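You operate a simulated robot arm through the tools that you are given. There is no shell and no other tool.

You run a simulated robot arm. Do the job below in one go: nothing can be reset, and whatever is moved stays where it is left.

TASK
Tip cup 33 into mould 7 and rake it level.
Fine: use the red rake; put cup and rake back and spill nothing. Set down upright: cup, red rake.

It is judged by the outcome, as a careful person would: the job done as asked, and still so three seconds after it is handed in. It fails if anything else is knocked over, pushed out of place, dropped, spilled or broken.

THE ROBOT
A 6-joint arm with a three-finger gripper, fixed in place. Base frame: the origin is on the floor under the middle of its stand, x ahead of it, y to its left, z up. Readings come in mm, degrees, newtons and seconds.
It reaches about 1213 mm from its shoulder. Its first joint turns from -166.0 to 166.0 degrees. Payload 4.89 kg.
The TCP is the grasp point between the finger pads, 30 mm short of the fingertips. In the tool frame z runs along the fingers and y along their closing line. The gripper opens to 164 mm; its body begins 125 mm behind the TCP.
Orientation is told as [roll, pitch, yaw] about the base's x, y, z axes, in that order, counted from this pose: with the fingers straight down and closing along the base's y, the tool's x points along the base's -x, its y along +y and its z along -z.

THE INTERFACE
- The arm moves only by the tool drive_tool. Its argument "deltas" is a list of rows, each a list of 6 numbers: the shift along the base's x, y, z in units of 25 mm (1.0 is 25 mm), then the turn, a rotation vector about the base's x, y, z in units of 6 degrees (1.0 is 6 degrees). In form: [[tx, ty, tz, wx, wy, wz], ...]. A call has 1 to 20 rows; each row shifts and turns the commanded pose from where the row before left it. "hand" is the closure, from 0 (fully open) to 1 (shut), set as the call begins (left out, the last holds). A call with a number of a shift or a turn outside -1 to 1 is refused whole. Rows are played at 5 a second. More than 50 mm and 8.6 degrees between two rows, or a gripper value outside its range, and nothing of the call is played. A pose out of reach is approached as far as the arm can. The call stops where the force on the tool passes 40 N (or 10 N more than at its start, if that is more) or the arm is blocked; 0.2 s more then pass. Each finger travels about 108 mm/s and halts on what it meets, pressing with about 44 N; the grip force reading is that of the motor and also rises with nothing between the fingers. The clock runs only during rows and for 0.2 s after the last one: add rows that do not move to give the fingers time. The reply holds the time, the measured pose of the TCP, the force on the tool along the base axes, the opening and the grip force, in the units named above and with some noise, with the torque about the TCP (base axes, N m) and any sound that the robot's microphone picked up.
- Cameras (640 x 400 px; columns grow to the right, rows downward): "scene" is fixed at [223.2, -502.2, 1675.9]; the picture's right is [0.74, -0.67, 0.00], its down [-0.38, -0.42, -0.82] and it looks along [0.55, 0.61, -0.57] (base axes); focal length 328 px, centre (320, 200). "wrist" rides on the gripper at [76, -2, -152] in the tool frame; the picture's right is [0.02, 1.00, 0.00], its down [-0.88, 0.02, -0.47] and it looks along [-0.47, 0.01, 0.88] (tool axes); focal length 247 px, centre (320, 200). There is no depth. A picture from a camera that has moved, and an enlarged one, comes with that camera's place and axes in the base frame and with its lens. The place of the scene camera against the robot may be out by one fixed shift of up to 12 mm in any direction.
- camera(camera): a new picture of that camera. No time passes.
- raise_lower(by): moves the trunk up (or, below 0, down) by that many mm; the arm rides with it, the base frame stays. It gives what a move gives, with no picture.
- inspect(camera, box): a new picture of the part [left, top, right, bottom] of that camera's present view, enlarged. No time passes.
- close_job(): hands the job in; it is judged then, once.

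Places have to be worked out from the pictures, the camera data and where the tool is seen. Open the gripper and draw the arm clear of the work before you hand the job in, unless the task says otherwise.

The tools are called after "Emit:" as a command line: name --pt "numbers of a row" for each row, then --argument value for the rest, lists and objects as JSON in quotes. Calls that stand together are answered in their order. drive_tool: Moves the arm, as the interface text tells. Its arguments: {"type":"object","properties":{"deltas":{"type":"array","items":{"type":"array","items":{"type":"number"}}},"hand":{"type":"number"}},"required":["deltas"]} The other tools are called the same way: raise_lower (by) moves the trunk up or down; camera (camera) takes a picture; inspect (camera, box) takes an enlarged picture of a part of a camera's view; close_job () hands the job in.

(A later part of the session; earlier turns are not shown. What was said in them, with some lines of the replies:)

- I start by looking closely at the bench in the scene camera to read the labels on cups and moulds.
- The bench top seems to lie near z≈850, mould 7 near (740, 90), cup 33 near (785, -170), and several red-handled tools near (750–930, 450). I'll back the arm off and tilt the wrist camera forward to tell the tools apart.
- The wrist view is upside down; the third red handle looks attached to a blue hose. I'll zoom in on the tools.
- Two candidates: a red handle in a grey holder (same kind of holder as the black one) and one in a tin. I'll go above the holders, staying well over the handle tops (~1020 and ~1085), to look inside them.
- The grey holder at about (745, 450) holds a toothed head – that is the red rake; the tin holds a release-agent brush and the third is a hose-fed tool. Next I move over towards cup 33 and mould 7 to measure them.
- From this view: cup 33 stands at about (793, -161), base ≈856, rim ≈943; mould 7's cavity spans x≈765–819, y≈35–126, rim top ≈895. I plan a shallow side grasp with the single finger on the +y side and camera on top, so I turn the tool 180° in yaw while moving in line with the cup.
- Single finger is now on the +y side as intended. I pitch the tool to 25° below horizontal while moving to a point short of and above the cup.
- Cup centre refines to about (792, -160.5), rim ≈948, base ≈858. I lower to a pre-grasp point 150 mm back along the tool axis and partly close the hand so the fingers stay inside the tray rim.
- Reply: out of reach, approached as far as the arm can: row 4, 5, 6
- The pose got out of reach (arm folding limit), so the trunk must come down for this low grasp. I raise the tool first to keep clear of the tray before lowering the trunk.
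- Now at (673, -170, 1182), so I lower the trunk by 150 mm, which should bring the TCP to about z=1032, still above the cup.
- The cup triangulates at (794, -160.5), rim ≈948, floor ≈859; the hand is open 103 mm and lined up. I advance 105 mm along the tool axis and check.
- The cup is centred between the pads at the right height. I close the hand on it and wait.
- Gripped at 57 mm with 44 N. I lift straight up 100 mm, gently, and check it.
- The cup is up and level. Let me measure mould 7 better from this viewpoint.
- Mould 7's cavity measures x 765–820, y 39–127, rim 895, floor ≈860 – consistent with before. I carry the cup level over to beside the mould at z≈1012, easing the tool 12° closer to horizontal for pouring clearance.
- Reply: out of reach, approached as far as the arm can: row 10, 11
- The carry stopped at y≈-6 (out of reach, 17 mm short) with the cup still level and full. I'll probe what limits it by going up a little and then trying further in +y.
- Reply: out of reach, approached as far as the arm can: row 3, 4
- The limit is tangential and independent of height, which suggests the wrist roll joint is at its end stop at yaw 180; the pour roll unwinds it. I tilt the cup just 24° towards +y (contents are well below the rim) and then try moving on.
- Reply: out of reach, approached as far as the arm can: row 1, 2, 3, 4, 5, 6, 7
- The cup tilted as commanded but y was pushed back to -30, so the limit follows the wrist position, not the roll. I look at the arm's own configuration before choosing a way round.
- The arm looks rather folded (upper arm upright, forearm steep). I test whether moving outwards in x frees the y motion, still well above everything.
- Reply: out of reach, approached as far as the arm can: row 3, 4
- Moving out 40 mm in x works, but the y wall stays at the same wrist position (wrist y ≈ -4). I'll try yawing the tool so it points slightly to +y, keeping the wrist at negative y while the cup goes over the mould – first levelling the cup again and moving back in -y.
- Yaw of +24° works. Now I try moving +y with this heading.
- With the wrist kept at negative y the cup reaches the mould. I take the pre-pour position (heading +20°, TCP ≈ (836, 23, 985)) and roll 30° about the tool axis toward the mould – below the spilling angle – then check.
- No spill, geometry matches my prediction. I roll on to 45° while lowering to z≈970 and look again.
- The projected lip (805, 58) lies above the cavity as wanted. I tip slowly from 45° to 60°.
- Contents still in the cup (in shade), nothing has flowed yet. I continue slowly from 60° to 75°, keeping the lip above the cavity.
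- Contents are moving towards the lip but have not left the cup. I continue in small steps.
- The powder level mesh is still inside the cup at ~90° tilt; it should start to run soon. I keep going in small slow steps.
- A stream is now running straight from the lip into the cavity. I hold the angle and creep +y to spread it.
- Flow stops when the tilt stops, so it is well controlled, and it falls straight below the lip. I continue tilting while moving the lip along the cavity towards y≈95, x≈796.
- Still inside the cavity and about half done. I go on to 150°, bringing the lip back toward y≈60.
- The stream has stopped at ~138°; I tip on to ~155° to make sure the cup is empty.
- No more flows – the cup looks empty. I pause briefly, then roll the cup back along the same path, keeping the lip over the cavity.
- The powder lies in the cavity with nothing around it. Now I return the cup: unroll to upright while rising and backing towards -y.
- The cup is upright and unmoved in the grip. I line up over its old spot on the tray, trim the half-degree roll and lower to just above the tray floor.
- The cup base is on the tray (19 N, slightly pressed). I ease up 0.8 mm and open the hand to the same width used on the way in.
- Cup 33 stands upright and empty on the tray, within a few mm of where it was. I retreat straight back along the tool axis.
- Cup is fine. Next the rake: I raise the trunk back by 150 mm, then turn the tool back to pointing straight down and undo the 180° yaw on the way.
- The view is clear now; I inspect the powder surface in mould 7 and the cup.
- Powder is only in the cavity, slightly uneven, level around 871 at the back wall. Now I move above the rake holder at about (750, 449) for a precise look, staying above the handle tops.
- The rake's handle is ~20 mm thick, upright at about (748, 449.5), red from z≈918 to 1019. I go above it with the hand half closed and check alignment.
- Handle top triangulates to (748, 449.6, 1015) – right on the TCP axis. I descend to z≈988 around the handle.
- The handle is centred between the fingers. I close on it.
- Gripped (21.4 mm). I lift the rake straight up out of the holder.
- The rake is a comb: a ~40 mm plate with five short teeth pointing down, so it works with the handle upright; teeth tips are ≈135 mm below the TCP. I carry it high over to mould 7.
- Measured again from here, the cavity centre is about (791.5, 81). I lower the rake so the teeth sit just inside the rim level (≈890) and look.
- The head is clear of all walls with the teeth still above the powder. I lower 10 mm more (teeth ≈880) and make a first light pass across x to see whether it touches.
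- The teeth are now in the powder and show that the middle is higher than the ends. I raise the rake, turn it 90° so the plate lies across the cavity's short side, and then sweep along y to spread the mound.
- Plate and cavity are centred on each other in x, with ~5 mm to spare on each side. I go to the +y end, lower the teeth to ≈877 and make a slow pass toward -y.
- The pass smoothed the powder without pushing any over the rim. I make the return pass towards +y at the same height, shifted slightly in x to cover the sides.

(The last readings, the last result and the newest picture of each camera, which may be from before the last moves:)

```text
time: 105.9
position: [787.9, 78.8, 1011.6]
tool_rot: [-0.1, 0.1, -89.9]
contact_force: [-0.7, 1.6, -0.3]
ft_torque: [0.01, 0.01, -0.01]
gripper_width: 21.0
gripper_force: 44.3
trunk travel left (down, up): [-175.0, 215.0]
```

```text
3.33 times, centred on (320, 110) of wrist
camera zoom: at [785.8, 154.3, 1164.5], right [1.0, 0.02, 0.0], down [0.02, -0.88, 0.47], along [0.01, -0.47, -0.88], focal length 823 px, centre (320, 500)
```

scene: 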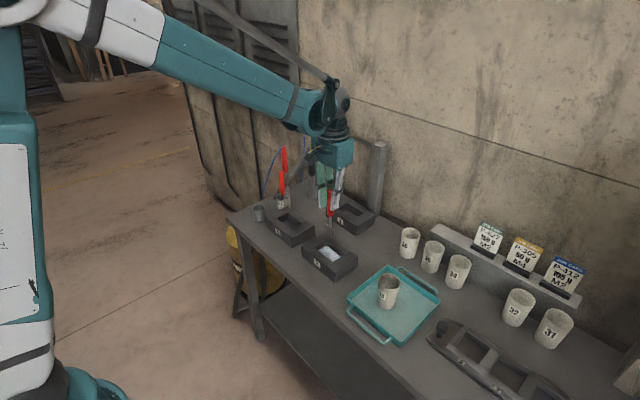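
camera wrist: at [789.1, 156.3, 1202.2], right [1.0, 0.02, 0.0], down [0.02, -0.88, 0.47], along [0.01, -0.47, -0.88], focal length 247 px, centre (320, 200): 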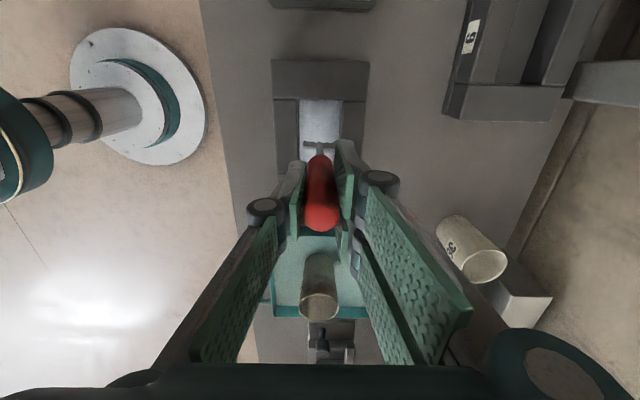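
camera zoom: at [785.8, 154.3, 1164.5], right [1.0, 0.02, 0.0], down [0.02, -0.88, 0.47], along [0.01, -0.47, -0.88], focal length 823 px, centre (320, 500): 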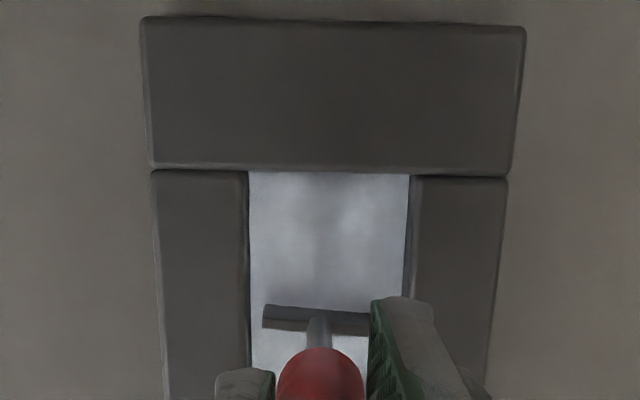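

Emit:
drive_tool --pt "0 -0.3 0 0 0 0" --pt "0 -0.3 0 0 0 0" --pt "0 -0.3 0 0 0 0" --pt "0 -0.3 0 0 0 0" --pt "0 -0.15 0 0 0 0" --pt "0.1 0 0 0 0 0" --pt "0 0.3 -0.02 0 0 0" --pt "0 0.3 -0.02 0 0 0" --pt "0 0.3 -0.02 0 0 0" --pt "0 0.3 0 0 0 0" --pt "0 0.3 0 0 0 0" --pt "0 0.3 0 0 0 0" --pt "0 0.3 0 0 0 0" --pt "0 0.3 0 0 0 0" --pt "0 0.3 0 0 0 0" --pt "0 0.2 0 0 0 0"

Emit:
inspect --camera "scene" --box '[300, 210, 360, 275]'

Emit:
drive_tool --pt "0 -0.1 0.6 0 0 0" --pt "0 0 0.8 0 0 0" --pt "0 0 0.8 0 0 0" --pt "0 0.8 0.5 0 0 0" --pt "0 0.8 0 0 0 0"

Emit:
inspect --camera "scene" --box '[300, 220, 360, 285]'

Emit:
inspect --camera "wrist" --box '[260, 0, 380, 120]'

```text
time: 109.3
position: [792.5, 117.6, 1010.1]
tool_rot: [-0.1, 0.1, -89.9]
contact_force: [0.7, -0.3, -0.5]
ft_torque: [0.03, -0.01, 0.02]
gripper_width: 20.8
gripper_force: 43.7
trunk travel left (down, up): [-175.0, 215.0]
```

```text
6.15 times, centred on (330, 242) of scene
camera zoom: at [223.2, -502.2, 1675.9], right [0.74, -0.67, 0.0], down [-0.38, -0.42, -0.82], along [0.55, 0.61, -0.57], focal length 2015 px, centre (258, -62)
```

zoom: 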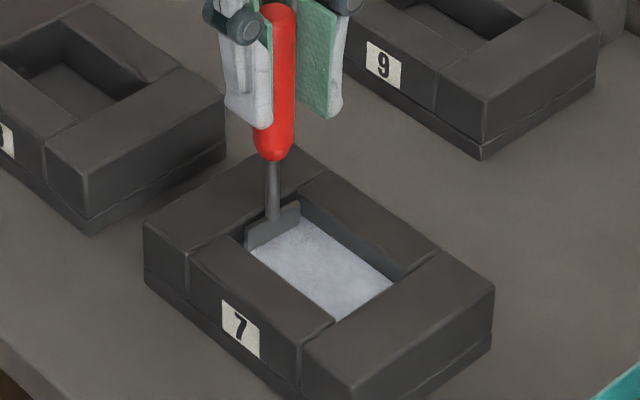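

```text
time: 110.5
position: [789.2, 153.9, 1078.2]
tool_rot: [-0.1, 0.4, -90.0]
contact_force: [0.0, -1.1, 0.0]
ft_torque: [0.17, -0.04, 0.02]
gripper_width: 21.2
gripper_force: 43.7
trunk travel left (down, up): [-175.0, 215.0]
```

```text
6.15 times, centred on (330, 252) of scene
camera zoom: at [223.2, -502.2, 1675.9], right [0.74, -0.67, 0.0], down [-0.38, -0.42, -0.82], along [0.55, 0.61, -0.57], focal length 2015 px, centre (258, -123)
```

zoom: 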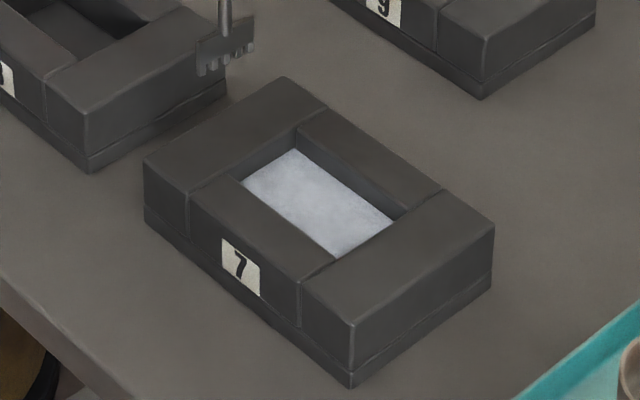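

```text
3.33 times, centred on (320, 60) of wrist
camera zoom: at [787.0, 228.7, 1231.5], right [1.0, 0.02, 0.0], down [0.02, -0.88, 0.47], along [0.01, -0.47, -0.88], focal length 823 px, centre (320, 667)
```

zoom: 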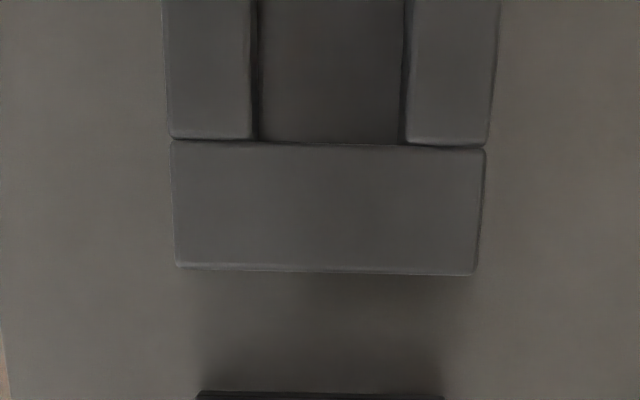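

The surface now looks uniform from the scene camera; let me see it in the wrist camera too.

Emit:
inspect --camera "wrist" --box '[260, 80, 380, 200]'

Emit:
inspect --camera "scene" --box '[315, 240, 350, 265]'

```text
3.33 times, centred on (320, 140) of wrist
camera zoom: at [787.0, 228.7, 1231.5], right [1.0, 0.02, 0.0], down [0.02, -0.88, 0.47], along [0.01, -0.47, -0.88], focal length 823 px, centre (320, 400)
```

zoom: 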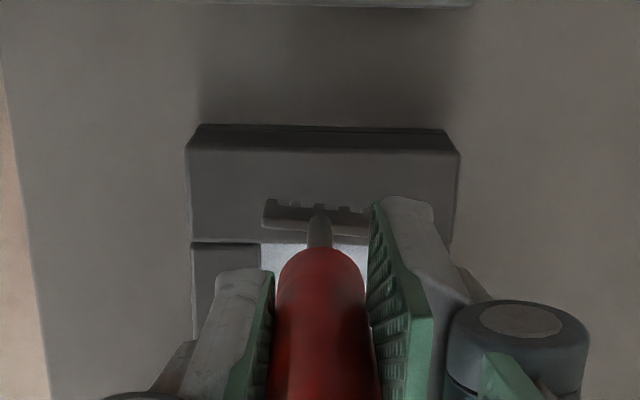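

```text
16.00 times, centred on (332, 252) of scene
camera zoom: at [223.2, -502.2, 1675.9], right [0.74, -0.67, 0.0], down [-0.38, -0.42, -0.82], along [0.55, 0.61, -0.57], focal length 5240 px, centre (120, -640)
```

zoom: 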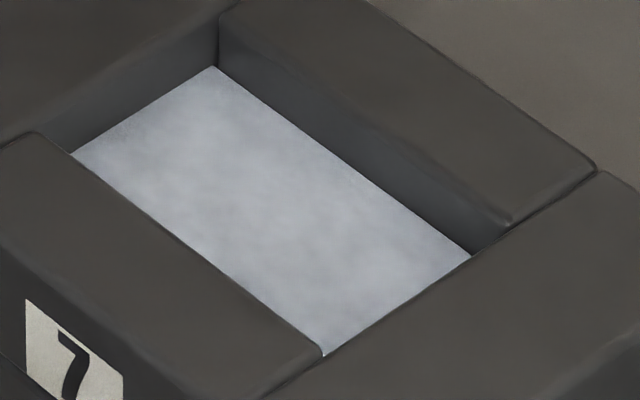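

Edges of the powder lie at the same height along both visible walls (within ~1 mm) – it looks level. I turn the rake back and take a straight look down from the front to check the hidden sides.

Emit:
drive_tool --pt "-0.24 -0.195 0.14 0 0 1" --pt "-0.24 -0.195 0.14 0 0 1" --pt "-0.24 -0.195 0.14 0 0 1" --pt "-0.24 -0.195 0.14 0 0 1" --pt "-0.24 -0.195 0.14 0 0 1" --pt "-0.24 -0.195 0.14 0 0 1" --pt "-0.24 -0.195 0.14 0 0 1" --pt "-0.24 -0.195 0.14 0 0 1" --pt "-0.24 -0.195 0.14 0 0 1" --pt "-0.24 -0.195 0.14 0 0 1" --pt "-0.24 -0.195 0.14 0 0 1" --pt "-0.24 -0.195 0.14 0 0 1" --pt "-0.24 -0.195 0.14 0 0 1" --pt "-0.24 -0.195 0.14 0 0 1" --pt "-0.24 -0.195 0.14 0 0 1"

Emit:
camera --camera "wrist"

Emit:
inspect --camera "wrist" --box '[250, 110, 390, 220]'

```text
time: 113.7
position: [702.7, 80.6, 1129.0]
tool_rot: [0.0, 0.2, 0.2]
contact_force: [0.3, -0.5, -1.4]
ft_torque: [-0.02, 0.07, 0.02]
gripper_width: 21.0
gripper_force: 43.9
trunk travel left (down, up): [-175.0, 215.0]
```

```text
taken
camera wrist: at [625.8, 78.2, 1282.9], right [-0.02, 1.0, 0.0], down [0.88, 0.02, 0.47], along [0.47, 0.01, -0.88], focal length 247 px, centre (320, 200)
```

wrist: 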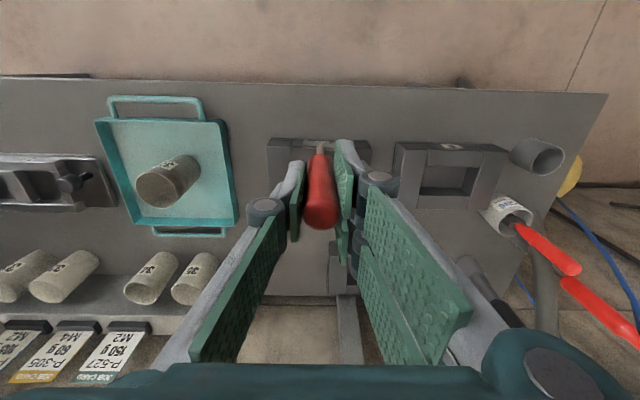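

```text
3.64 times, centred on (320, 165) of wrist
camera zoom: at [625.8, 78.2, 1282.9], right [-0.02, 1.0, 0.0], down [0.88, 0.02, 0.47], along [0.47, 0.01, -0.88], focal length 898 px, centre (320, 327)
```

zoom: 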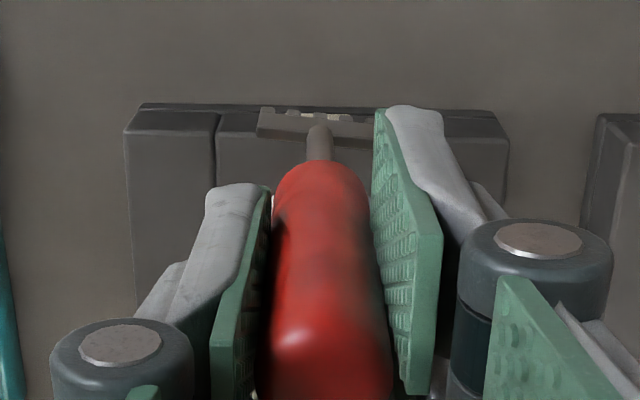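

Emit:
drive_tool --pt "0.5 1 0 0 0 0" --pt "0.5 1 0 0 0 0" --pt "0.5 1 0 0 0 0" --pt "0.5 1 0 0 0 0" --pt "0.5 1 0 0 0 0" --pt "0.5 1 0 0 0 0"

Emit:
inspect --camera "wrist" --box '[175, 90, 285, 180]'

Emit:
inspect --camera "scene" --box '[315, 240, 350, 265]'

```text
time: 115.1
position: [775.5, 229.8, 1127.3]
tool_rot: [-0.1, 0.2, 0.1]
contact_force: [-0.2, -1.6, 0.4]
ft_torque: [0.15, -0.04, -0.01]
gripper_width: 21.0
gripper_force: 44.6
trunk travel left (down, up): [-175.0, 215.0]
```

```text
4.44 times, centred on (230, 135) of wrist
camera zoom: at [698.9, 228.2, 1282.1], right [-0.02, 1.0, 0.0], down [0.88, 0.02, 0.47], along [0.47, 0.01, -0.88], focal length 1098 px, centre (720, 489)
```

zoom: 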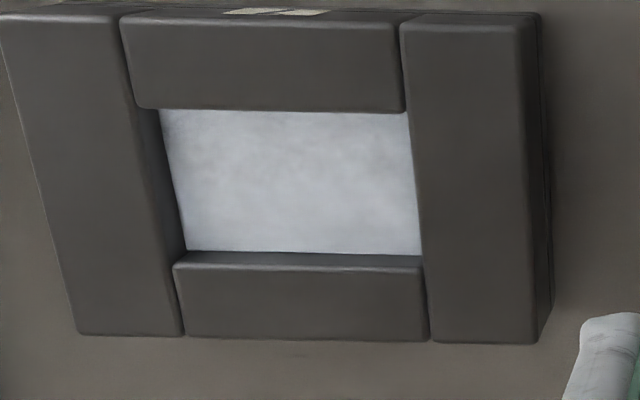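

```text
16.00 times, centred on (332, 252) of scene
camera zoom: at [223.2, -502.2, 1675.9], right [0.74, -0.67, 0.0], down [-0.38, -0.42, -0.82], along [0.55, 0.61, -0.57], focal length 5240 px, centre (120, -640)
```

zoom: 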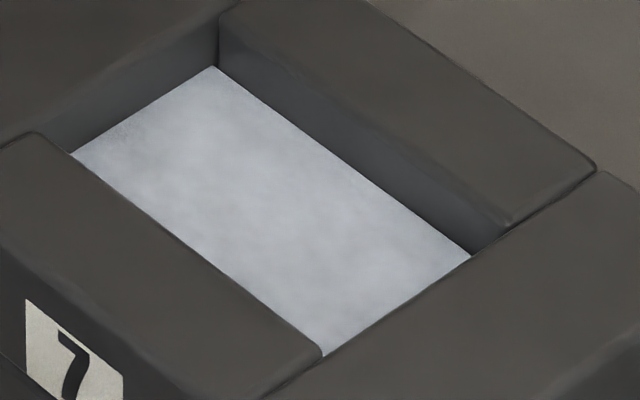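

The powder is flat and even, with straight edges along the walls and a clean rim. Now I take the rake back above its holder, to the exact spot it was lifted from.

Emit:
drive_tool --pt "-0.104 0.8764 -0.0826 0 0 0" --pt "-0.104 0.8764 -0.0826 0 0 0" --pt "-0.104 0.8764 -0.0826 0 0 0" --pt "-0.104 0.8764 -0.0826 0 0 0" --pt "-0.104 0.8764 -0.0826 0 0 0" --pt "-0.104 0.8764 -0.0826 0 0 0" --pt "-0.104 0.8764 -0.0826 0 0 0" --pt "-0.104 0.8764 -0.0826 0 0 0" --pt "-0.104 0.8764 -0.0826 0 0 0" --pt "-0.104 0.8764 -0.0826 0 0 0" --pt "0 0 0 0 0 0"

Emit:
inspect --camera "wrist" --box '[270, 90, 370, 190]'

Emit:
inspect --camera "scene" --box '[220, 120, 320, 230]'

```text
time: 117.5
position: [751.2, 451.0, 1107.7]
tool_rot: [-0.1, 0.2, 0.2]
contact_force: [0.0, 0.2, -0.4]
ft_torque: [-0.03, 0.02, 0.01]
gripper_width: 21.1
gripper_force: 44.1
trunk travel left (down, up): [-175.0, 215.0]
```

```text
4.00 times, centred on (320, 140) of wrist
camera zoom: at [673.9, 449.3, 1261.3], right [-0.02, 1.0, 0.0], down [0.88, 0.02, 0.47], along [0.47, 0.01, -0.88], focal length 988 px, centre (320, 440)
```

zoom: 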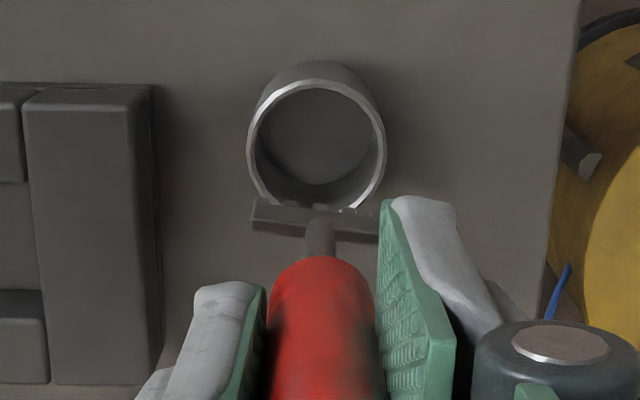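

```text
3.64 times, centred on (270, 175) of scene
camera zoom: at [223.2, -502.2, 1675.9], right [0.74, -0.67, 0.0], down [-0.38, -0.42, -0.82], along [0.55, 0.61, -0.57], focal length 1191 px, centre (502, 291)
```

zoom: 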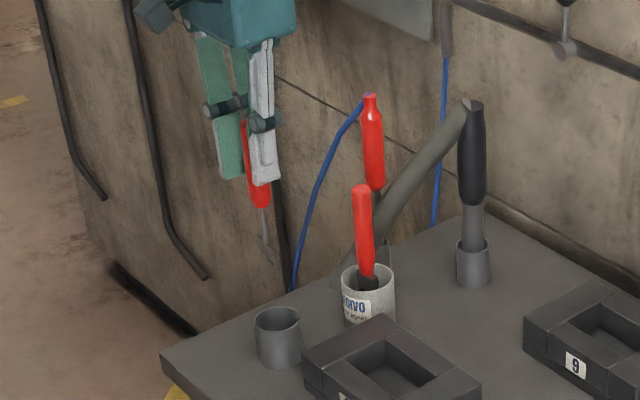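

Emit:
inspect --camera "wrist" --box '[300, 130, 345, 165]'

Emit:
inspect --camera "scene" --box '[255, 168, 285, 196]'

```text
11.43 times, centred on (322, 148) of wrist
camera zoom: at [673.9, 449.3, 1261.3], right [-0.02, 1.0, 0.0], down [0.88, 0.02, 0.47], along [0.47, 0.01, -0.88], focal length 2823 px, centre (291, 800)
```

zoom: 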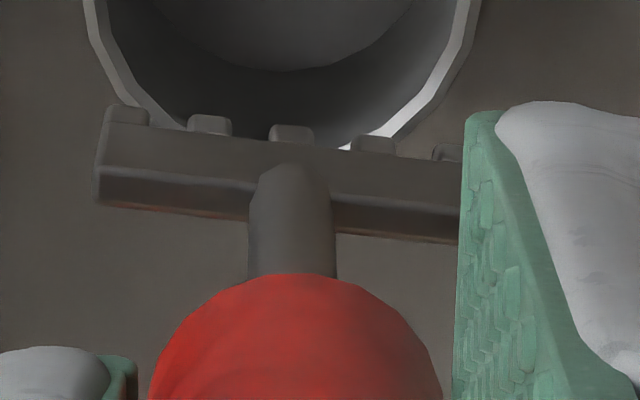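

```text
14.29 times, centred on (270, 182) of scene
camera zoom: at [223.2, -502.2, 1675.9], right [0.74, -0.67, 0.0], down [-0.38, -0.42, -0.82], along [0.55, 0.61, -0.57], focal length 4678 px, centre (1034, 457)
```

zoom: 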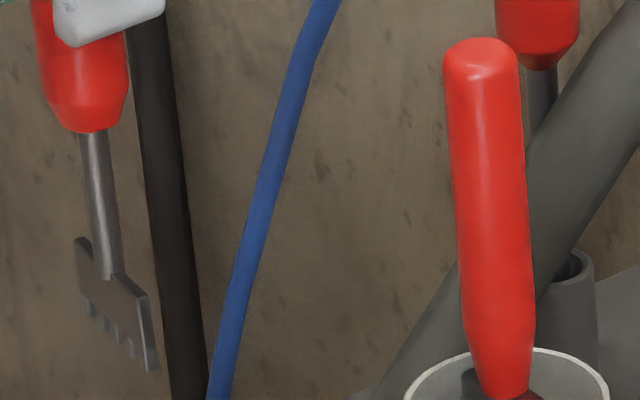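

The rake has turned ~4° in the grip but hangs straight. I lower until the teeth are just above the holder rim to check the centring precisely.

Emit:
drive_tool --pt "0.03 -0.03 -0.8 0 0 0" --pt "0 0 -0.8 0 0 0" --pt "0 0 -0.6 0 0 0" --pt "0 0 -0.2 0 0 0" --pt "0 0 0 0 0 0"

Emit:
inspect --camera "wrist" --box '[285, 110, 355, 170]'

Emit:
inspect --camera "scene" --box '[240, 180, 290, 225]'

```text
time: 118.7
position: [750.3, 449.8, 1048.8]
tool_rot: [0.0, 0.2, 0.0]
contact_force: [0.0, 0.5, -0.9]
ft_torque: [-0.04, -0.01, -0.02]
gripper_width: 21.0
gripper_force: 44.2
trunk travel left (down, up): [-175.0, 215.0]
```

```text
6.67 times, centred on (320, 140) of wrist
camera zoom: at [673.7, 447.2, 1202.0], right [-0.02, 1.0, 0.0], down [0.88, 0.02, 0.47], along [0.47, 0.01, -0.88], focal length 1646 px, centre (320, 600)
```

zoom: 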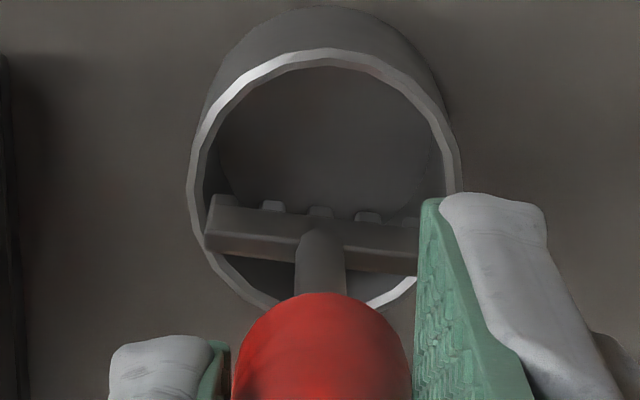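

```text
8.89 times, centred on (265, 202) of scene
camera zoom: at [223.2, -502.2, 1675.9], right [0.74, -0.67, 0.0], down [-0.38, -0.42, -0.82], along [0.55, 0.61, -0.57], focal length 2911 px, centre (809, 178)
```

zoom: 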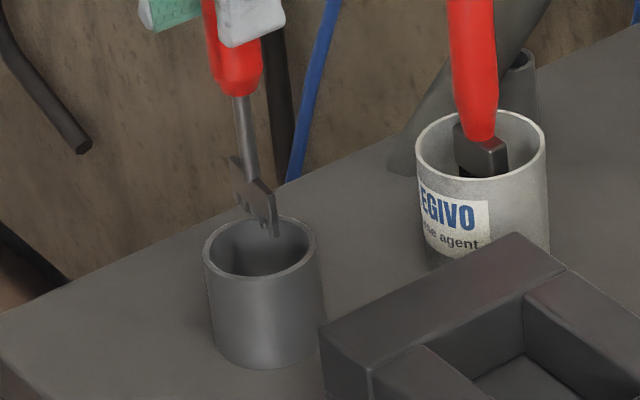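

The plate sits about 1 mm off the holder centre in both axes; I correct that and lower slowly into the holder.

Emit:
drive_tool --pt "0.05 0.04 0 0 0 0" --pt "0 0 -0.3 0 0 0" --pt "0 0 -0.3 0 0 0" --pt "0 0 -0.2 0 0 0" --pt "0 0 0 0 0 0"

Emit:
inspect --camera "wrist" --box '[285, 110, 355, 170]'

Emit:
inspect --camera "scene" --box '[240, 180, 290, 225]'

```text
time: 119.9
position: [752.7, 450.0, 1029.2]
tool_rot: [0.0, 0.2, 0.1]
contact_force: [-0.5, -0.2, -1.8]
ft_torque: [-0.03, 0.04, 0.03]
gripper_width: 21.0
gripper_force: 44.5
trunk travel left (down, up): [-175.0, 215.0]
```

```text
6.67 times, centred on (320, 140) of wrist
camera zoom: at [675.5, 448.1, 1181.4], right [-0.02, 1.0, 0.0], down [0.88, 0.02, 0.47], along [0.47, 0.01, -0.88], focal length 1646 px, centre (320, 600)
```

zoom: 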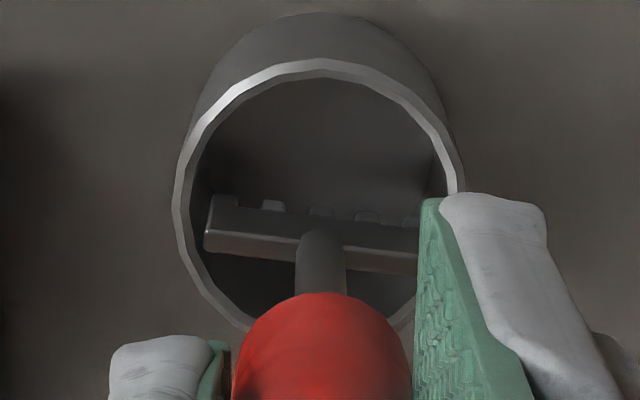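

```text
8.89 times, centred on (265, 202) of scene
camera zoom: at [223.2, -502.2, 1675.9], right [0.74, -0.67, 0.0], down [-0.38, -0.42, -0.82], along [0.55, 0.61, -0.57], focal length 2911 px, centre (809, 178)
```

zoom: 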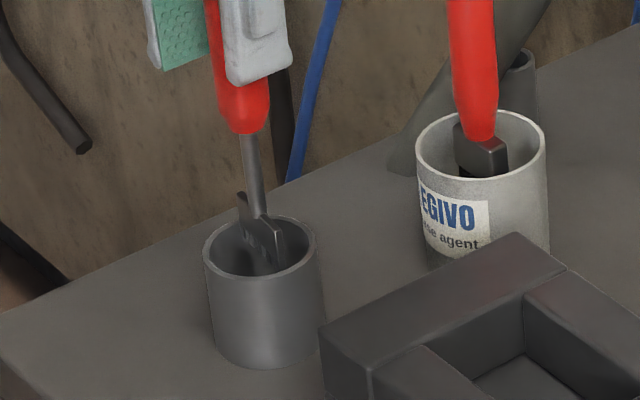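

The teeth are entering the holder centred. I continue down slowly, watching the force.

Emit:
drive_tool --pt "0 0 -0.3 0 0 0" --pt "0 0 -0.3 0 0 0" --pt "0 0 -0.3 0 0 0" --pt "0 0 -0.3 0 0 0" --pt "0 0 -0.2 0 0 0" --pt "0 0 0 0 0 0"

Emit:
inspect --camera "wrist" --box '[285, 110, 355, 170]'

Emit:
inspect --camera "scene" --box '[240, 180, 290, 225]'

```text
time: 121.3
position: [752.2, 450.1, 993.8]
tool_rot: [0.0, 0.2, 0.2]
contact_force: [-0.6, -0.2, -0.7]
ft_torque: [0.03, -0.02, 0.0]
gripper_width: 20.7
gripper_force: 44.6
trunk travel left (down, up): [-175.0, 215.0]
```

```text
6.67 times, centred on (320, 140) of wrist
camera zoom: at [676.0, 447.5, 1147.0], right [-0.02, 1.0, 0.0], down [0.88, 0.02, 0.47], along [0.47, 0.01, -0.88], focal length 1646 px, centre (320, 600)
```

zoom: 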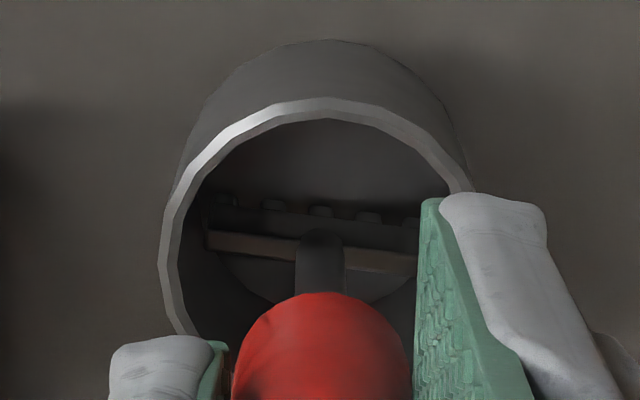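

```text
8.89 times, centred on (265, 202) of scene
camera zoom: at [223.2, -502.2, 1675.9], right [0.74, -0.67, 0.0], down [-0.38, -0.42, -0.82], along [0.55, 0.61, -0.57], focal length 2911 px, centre (809, 178)
```

zoom: 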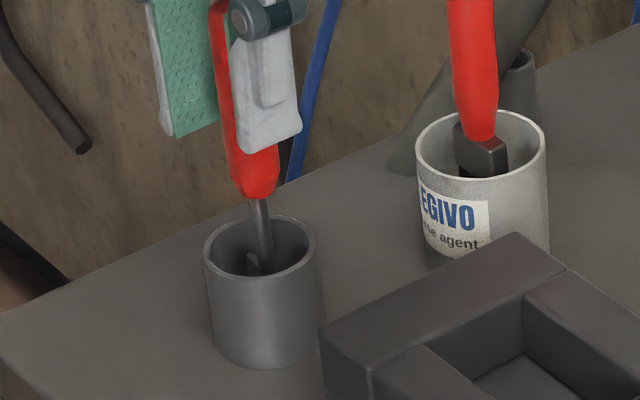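

Emit:
drive_tool --pt "0 0 -0.1 0 0 0" --pt "0 0 -0.1 0 0 0" --pt "0 0 0 0 0 0"

Emit:
drive_tool --pt "0 0 -0.05 0 0 0" --pt "0 0 0 0 0 0"

```text
time: 122.1
position: [751.3, 450.2, 989.5]
tool_rot: [0.1, 0.2, 0.1]
contact_force: [0.3, -0.3, -0.5]
ft_torque: [0.0, 0.0, -0.02]
gripper_width: 21.1
gripper_force: 43.6
trunk travel left (down, up): [-175.0, 215.0]
```

```text
time: 122.7
position: [752.5, 450.0, 987.7]
tool_rot: [0.0, 0.1, 0.1]
contact_force: [0.2, -0.1, -0.9]
ft_torque: [0.01, -0.03, -0.01]
gripper_width: 20.8
gripper_force: 44.3
trunk travel left (down, up): [-175.0, 215.0]
```

Emit:
drive_tool --pt "0 0 -0.04 0 0 0" --pt "0 0 0 0 0 0"

Emit:
drive_tool --pt "0 0 -0.04 0 0 0" --pt "0 0 0 0 0 0"

```text
time: 123.3
position: [751.2, 451.4, 987.1]
tool_rot: [-0.1, 0.3, 0.2]
contact_force: [1.9, -0.2, 9.8]
ft_torque: [0.07, -0.22, -0.05]
gripper_width: 20.9
gripper_force: 44.7
trunk travel left (down, up): [-175.0, 215.0]
```

```text
time: 123.9
position: [752.4, 449.7, 986.4]
tool_rot: [-0.1, 0.2, 0.2]
contact_force: [6.2, -1.0, 26.4]
ft_torque: [-0.05, -0.71, 0.03]
gripper_width: 20.7
gripper_force: 43.8
trunk travel left (down, up): [-175.0, 215.0]
```

Contact with the holder floor (26 N). I ease off 1.2 mm and check how upright the rake is before releasing.

Emit:
drive_tool --pt "0 0 0.05 0 0 0" --pt "0 0 0 0 0 0"

Emit:
inspect --camera "scene" --box '[240, 170, 290, 215]'

Emit:
inspect --camera "wrist" --box '[280, 110, 360, 240]'

```text
time: 124.5
position: [751.3, 448.8, 986.2]
tool_rot: [0.1, 0.2, 0.1]
contact_force: [3.7, -0.7, 10.6]
ft_torque: [0.1, -0.48, -0.02]
gripper_width: 21.1
gripper_force: 44.3
trunk travel left (down, up): [-175.0, 215.0]
```

```text
8.89 times, centred on (265, 192) of scene
camera zoom: at [223.2, -502.2, 1675.9], right [0.74, -0.67, 0.0], down [-0.38, -0.42, -0.82], along [0.55, 0.61, -0.57], focal length 2911 px, centre (809, 267)
```

zoom: 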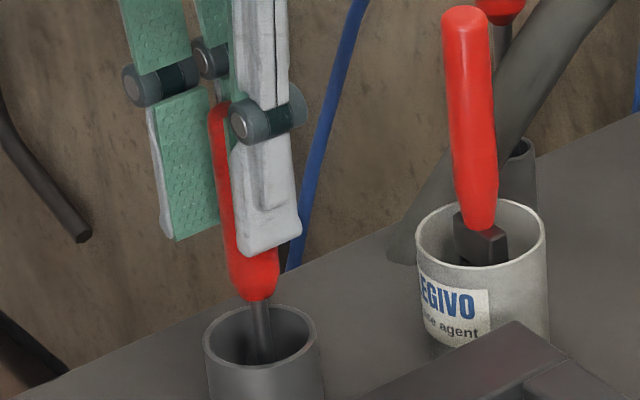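

```text
3.08 times, centred on (320, 175) of wrist
camera zoom: at [675.2, 447.7, 1139.9], right [-0.02, 1.0, 0.0], down [0.88, 0.02, 0.47], along [0.47, 0.01, -0.88], focal length 760 px, centre (320, 277)
```

zoom: 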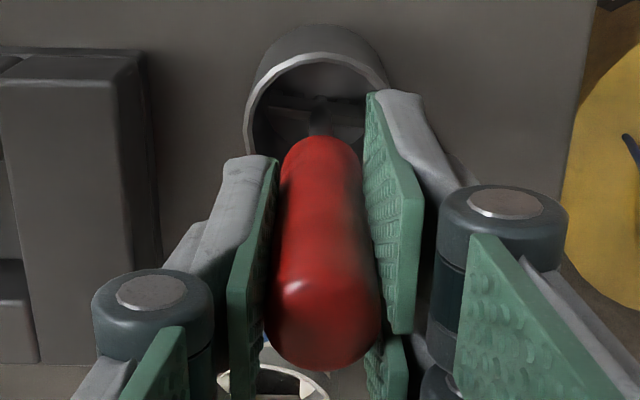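

The rake hangs within about 1–2° of vertical with the head centred on the holder floor. I take off the remaining load (0.8 mm) and then open the hand to let it stand.

Emit:
drive_tool --pt "0 0 0.03 0 0 0" --pt "0 0 0 0 0 0"

```text
time: 125.1
position: [751.6, 451.2, 987.3]
tool_rot: [0.0, 0.2, 0.0]
contact_force: [0.6, 0.0, -0.9]
ft_torque: [-0.01, -0.01, -0.03]
gripper_width: 21.1
gripper_force: 44.3
trunk travel left (down, up): [-175.0, 215.0]
```

Emit:
inspect --camera "scene" --box '[252, 178, 280, 214]'

```text
11.11 times, centred on (266, 196) of scene
camera zoom: at [223.2, -502.2, 1675.9], right [0.74, -0.67, 0.0], down [-0.38, -0.42, -0.82], along [0.55, 0.61, -0.57], focal length 3639 px, centre (920, 244)
```

zoom: 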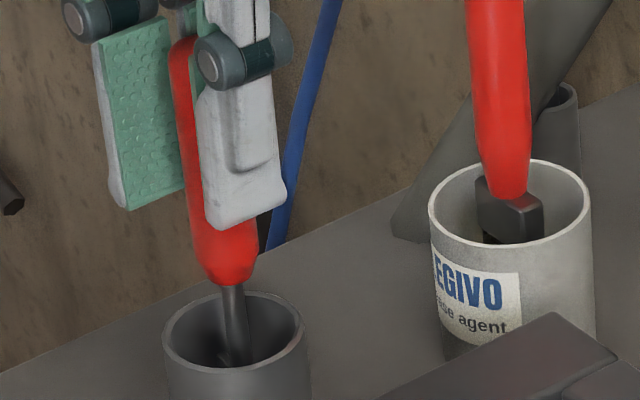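

The handle's edge runs within about half a degree of true vertical in this view. I lower the last fraction of a millimetre and open the hand.

Emit:
drive_tool --pt "0 0 -0.02 0 0 0" --pt "0 0 0 0 0 0"

Emit:
drive_tool --pt "0 0 0 0 0 0" --pt "0 0 0 0 0 0" --pt "0 0 0 0 0 0" --pt "0 0 0 0 0 0" --hand 0.4

Emit:
camera --camera "wrist"

Emit:
inspect --camera "scene" --box '[230, 150, 300, 220]'

```text
time: 125.7
position: [752.5, 450.5, 986.4]
tool_rot: [0.0, 0.2, 0.2]
contact_force: [0.5, 0.6, 3.2]
ft_torque: [0.11, -0.01, 0.02]
gripper_width: 20.9
gripper_force: 44.0
trunk travel left (down, up): [-175.0, 215.0]
```

```text
time: 126.7
position: [752.1, 450.7, 986.6]
tool_rot: [0.0, 0.2, 0.1]
contact_force: [-0.3, -0.2, -0.9]
ft_torque: [0.01, -0.03, 0.0]
gripper_width: 98.1
gripper_force: 0.1
trunk travel left (down, up): [-175.0, 215.0]
```

```text
taken
camera wrist: at [675.3, 447.4, 1139.8], right [-0.02, 1.0, 0.0], down [0.88, 0.02, 0.47], along [0.47, 0.01, -0.88], focal length 247 px, centre (320, 200)
```

wrist: 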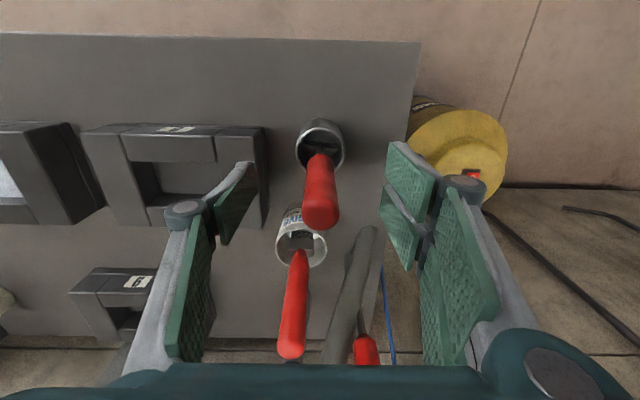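

```text
5.71 times, centred on (265, 185) of scene
camera zoom: at [223.2, -502.2, 1675.9], right [0.74, -0.67, 0.0], down [-0.38, -0.42, -0.82], along [0.55, 0.61, -0.57], focal length 1871 px, centre (634, 286)
```

zoom: 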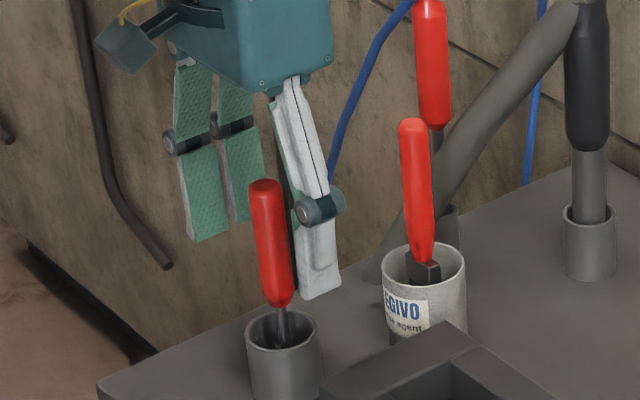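

The rake stands upright in its holder. I withdraw straight up and then move the arm back clear of the bench.

Emit:
drive_tool --pt "0 0 0.4 0 0 0" --pt "0 0 0.8 0 0 0" --pt "0 0 0.9 0 0 0" --pt "0 0 1 0 0 0" --pt "0 0 1 0 0 0" --pt "0 0 1 0 0 0" --pt "0 0 1 0 0 0" --pt "-0.5 0 1 0 0 0" --pt "-1 0 0.5 0 0 0" --pt "-1 -0.3 0.3 0 0 0" --pt "-1 -0.3 0 0 0 0" --pt "-1 -0.3 0 0 0 0" --pt "-1 -0.3 0 0 0 0" --pt "-1 -0.3 0 0 0 0" --pt "-1 -0.3 0 0 0 0" --pt "-1 -0.3 0 0 0 0"

Emit:
camera --camera "wrist"

Emit:
camera --camera "scene"

Emit:
inspect --camera "scene" --box '[230, 140, 300, 230]'

Emit:
inspect --camera "scene" --box '[280, 220, 450, 350]'

```text
time: 130.1
position: [537.6, 399.0, 1183.3]
tool_rot: [-0.1, 0.4, 0.0]
contact_force: [0.3, 0.3, -0.4]
ft_torque: [-0.07, 0.18, 0.01]
gripper_width: 98.5
gripper_force: 0.0
trunk travel left (down, up): [-175.0, 215.0]
```

```text
taken
camera wrist: at [461.9, 396.9, 1336.6], right [-0.02, 1.0, 0.0], down [0.88, 0.02, 0.47], along [0.47, 0.01, -0.88], focal length 247 px, centre (320, 200)
```

wrist: 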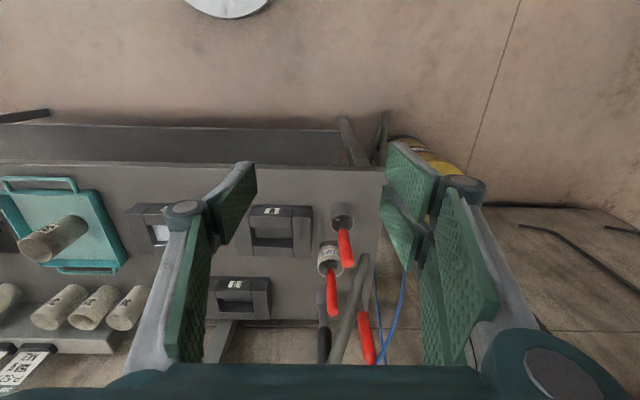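

```text
taken
```

scene: 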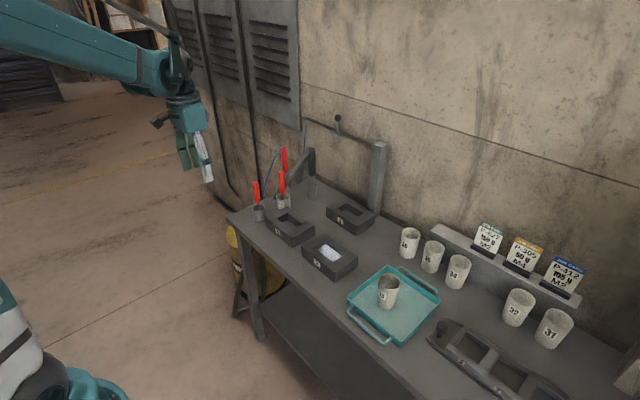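

```text
4.44 times, centred on (265, 185) of scene
camera zoom: at [223.2, -502.2, 1675.9], right [0.74, -0.67, 0.0], down [-0.38, -0.42, -0.82], along [0.55, 0.61, -0.57], focal length 1456 px, centre (564, 267)
```

zoom: 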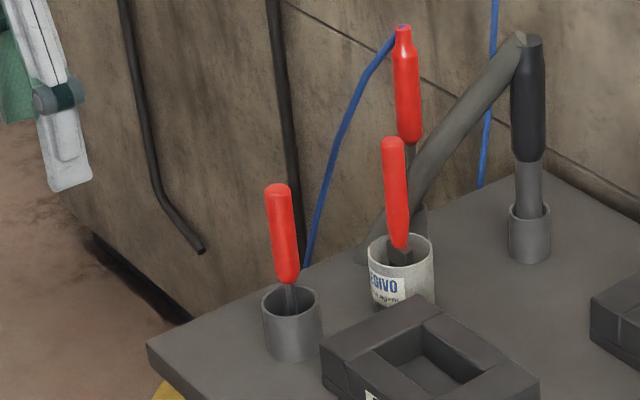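

```text
3.08 times, centred on (365, 285) of scene
camera zoom: at [223.2, -502.2, 1675.9], right [0.74, -0.67, 0.0], down [-0.38, -0.42, -0.82], along [0.55, 0.61, -0.57], focal length 1008 px, centre (182, -62)
```

zoom: 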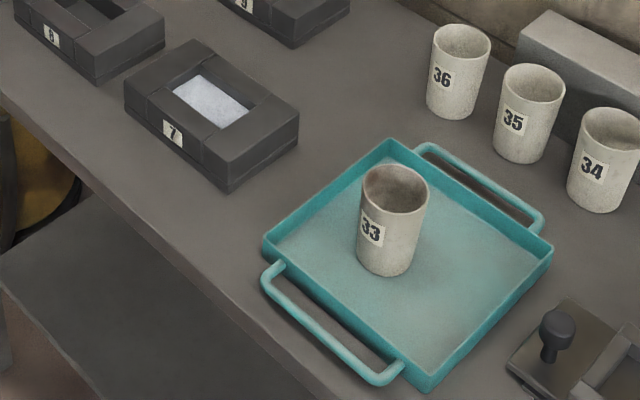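

Everything stands in place. One last close check of the powder surface, the cup's inside and the surroundings before handing in.

Emit:
inspect --camera "scene" --box '[305, 230, 360, 280]'

Emit:
inspect --camera "scene" --box '[370, 265, 410, 315]'

Emit:
inspect --camera "scene" --box '[315, 240, 350, 265]'

Emit:
drive_tool --pt "-0.5 0 0.2 0 0 0" --pt "0 0 0 0 0 0" --pt "0 0 0 0 0 0" --pt "0 0 0 0 0 0" --hand 0

```text
8.00 times, centred on (332, 255) of scene
camera zoom: at [223.2, -502.2, 1675.9], right [0.74, -0.67, 0.0], down [-0.38, -0.42, -0.82], along [0.55, 0.61, -0.57], focal length 2620 px, centre (220, -240)
```

zoom: 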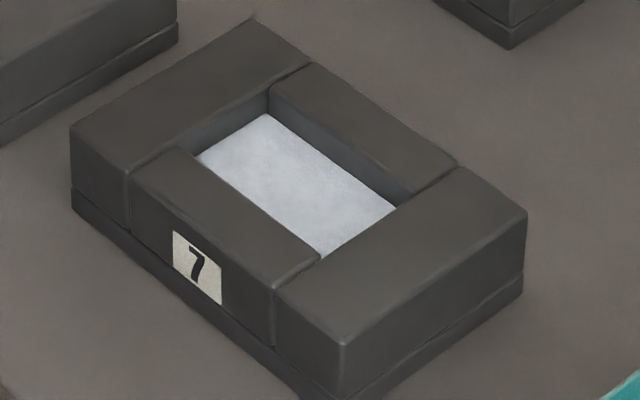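

```text
8.00 times, centred on (390, 290) of scene
camera zoom: at [223.2, -502.2, 1675.9], right [0.74, -0.67, 0.0], down [-0.38, -0.42, -0.82], along [0.55, 0.61, -0.57], focal length 2620 px, centre (-240, -520)
```

zoom: 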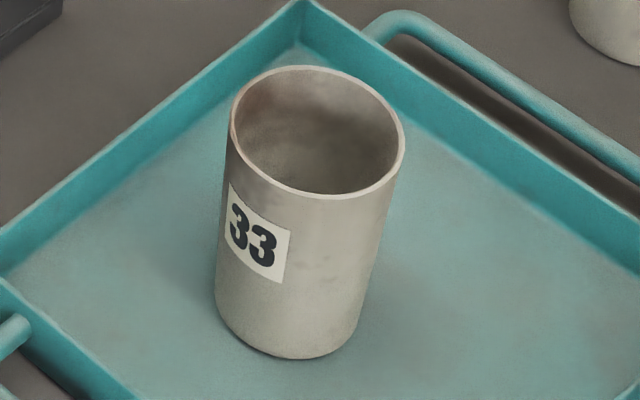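

```text
16.00 times, centred on (332, 252) of scene
camera zoom: at [223.2, -502.2, 1675.9], right [0.74, -0.67, 0.0], down [-0.38, -0.42, -0.82], along [0.55, 0.61, -0.57], focal length 5240 px, centre (120, -640)
```

zoom: 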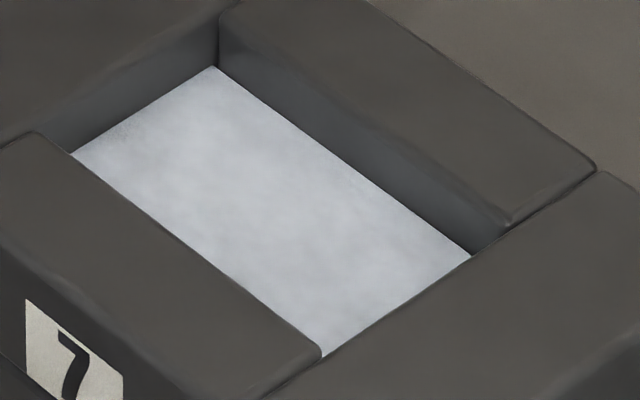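

```text
time: 131.1
position: [525.9, 397.3, 1190.1]
tool_rot: [-0.1, 0.3, 0.1]
contact_force: [-0.4, -0.2, -0.5]
ft_torque: [-0.01, 0.0, 0.0]
gripper_width: 163.8
gripper_force: 0.1
trunk travel left (down, up): [-175.0, 215.0]
```

The powder in mould 7 is level with a clean rim and nothing spilled. Cup 33 is empty and upright on its tray, the red rake stands upright in its holder, and the gripper is open and clear, so I hand the job in.

Emit:
close_job

```text
The job is handed in.
```

Cup 33 has been tipped into mould 7 and raked level with the red rake, and the job is handed in. No result has come back yet.

- **Mould 7:** the powder surface is flat to within about 1 mm along the two walls the cameras could measure. The rim is clean and I saw no spill anywhere.
- **Cup 33:** it looked empty, and it is back upright on the tray, a few mm from where it started.
- **Red rake:** it is standing upright in its grey holder. It turned about 4° in the grip, so the head sits slightly rotated from how I found it.
- **Everything else:** in the last pictures the other cups, moulds and tools looked where they were. The gripper is open and the arm is clear of the bench.
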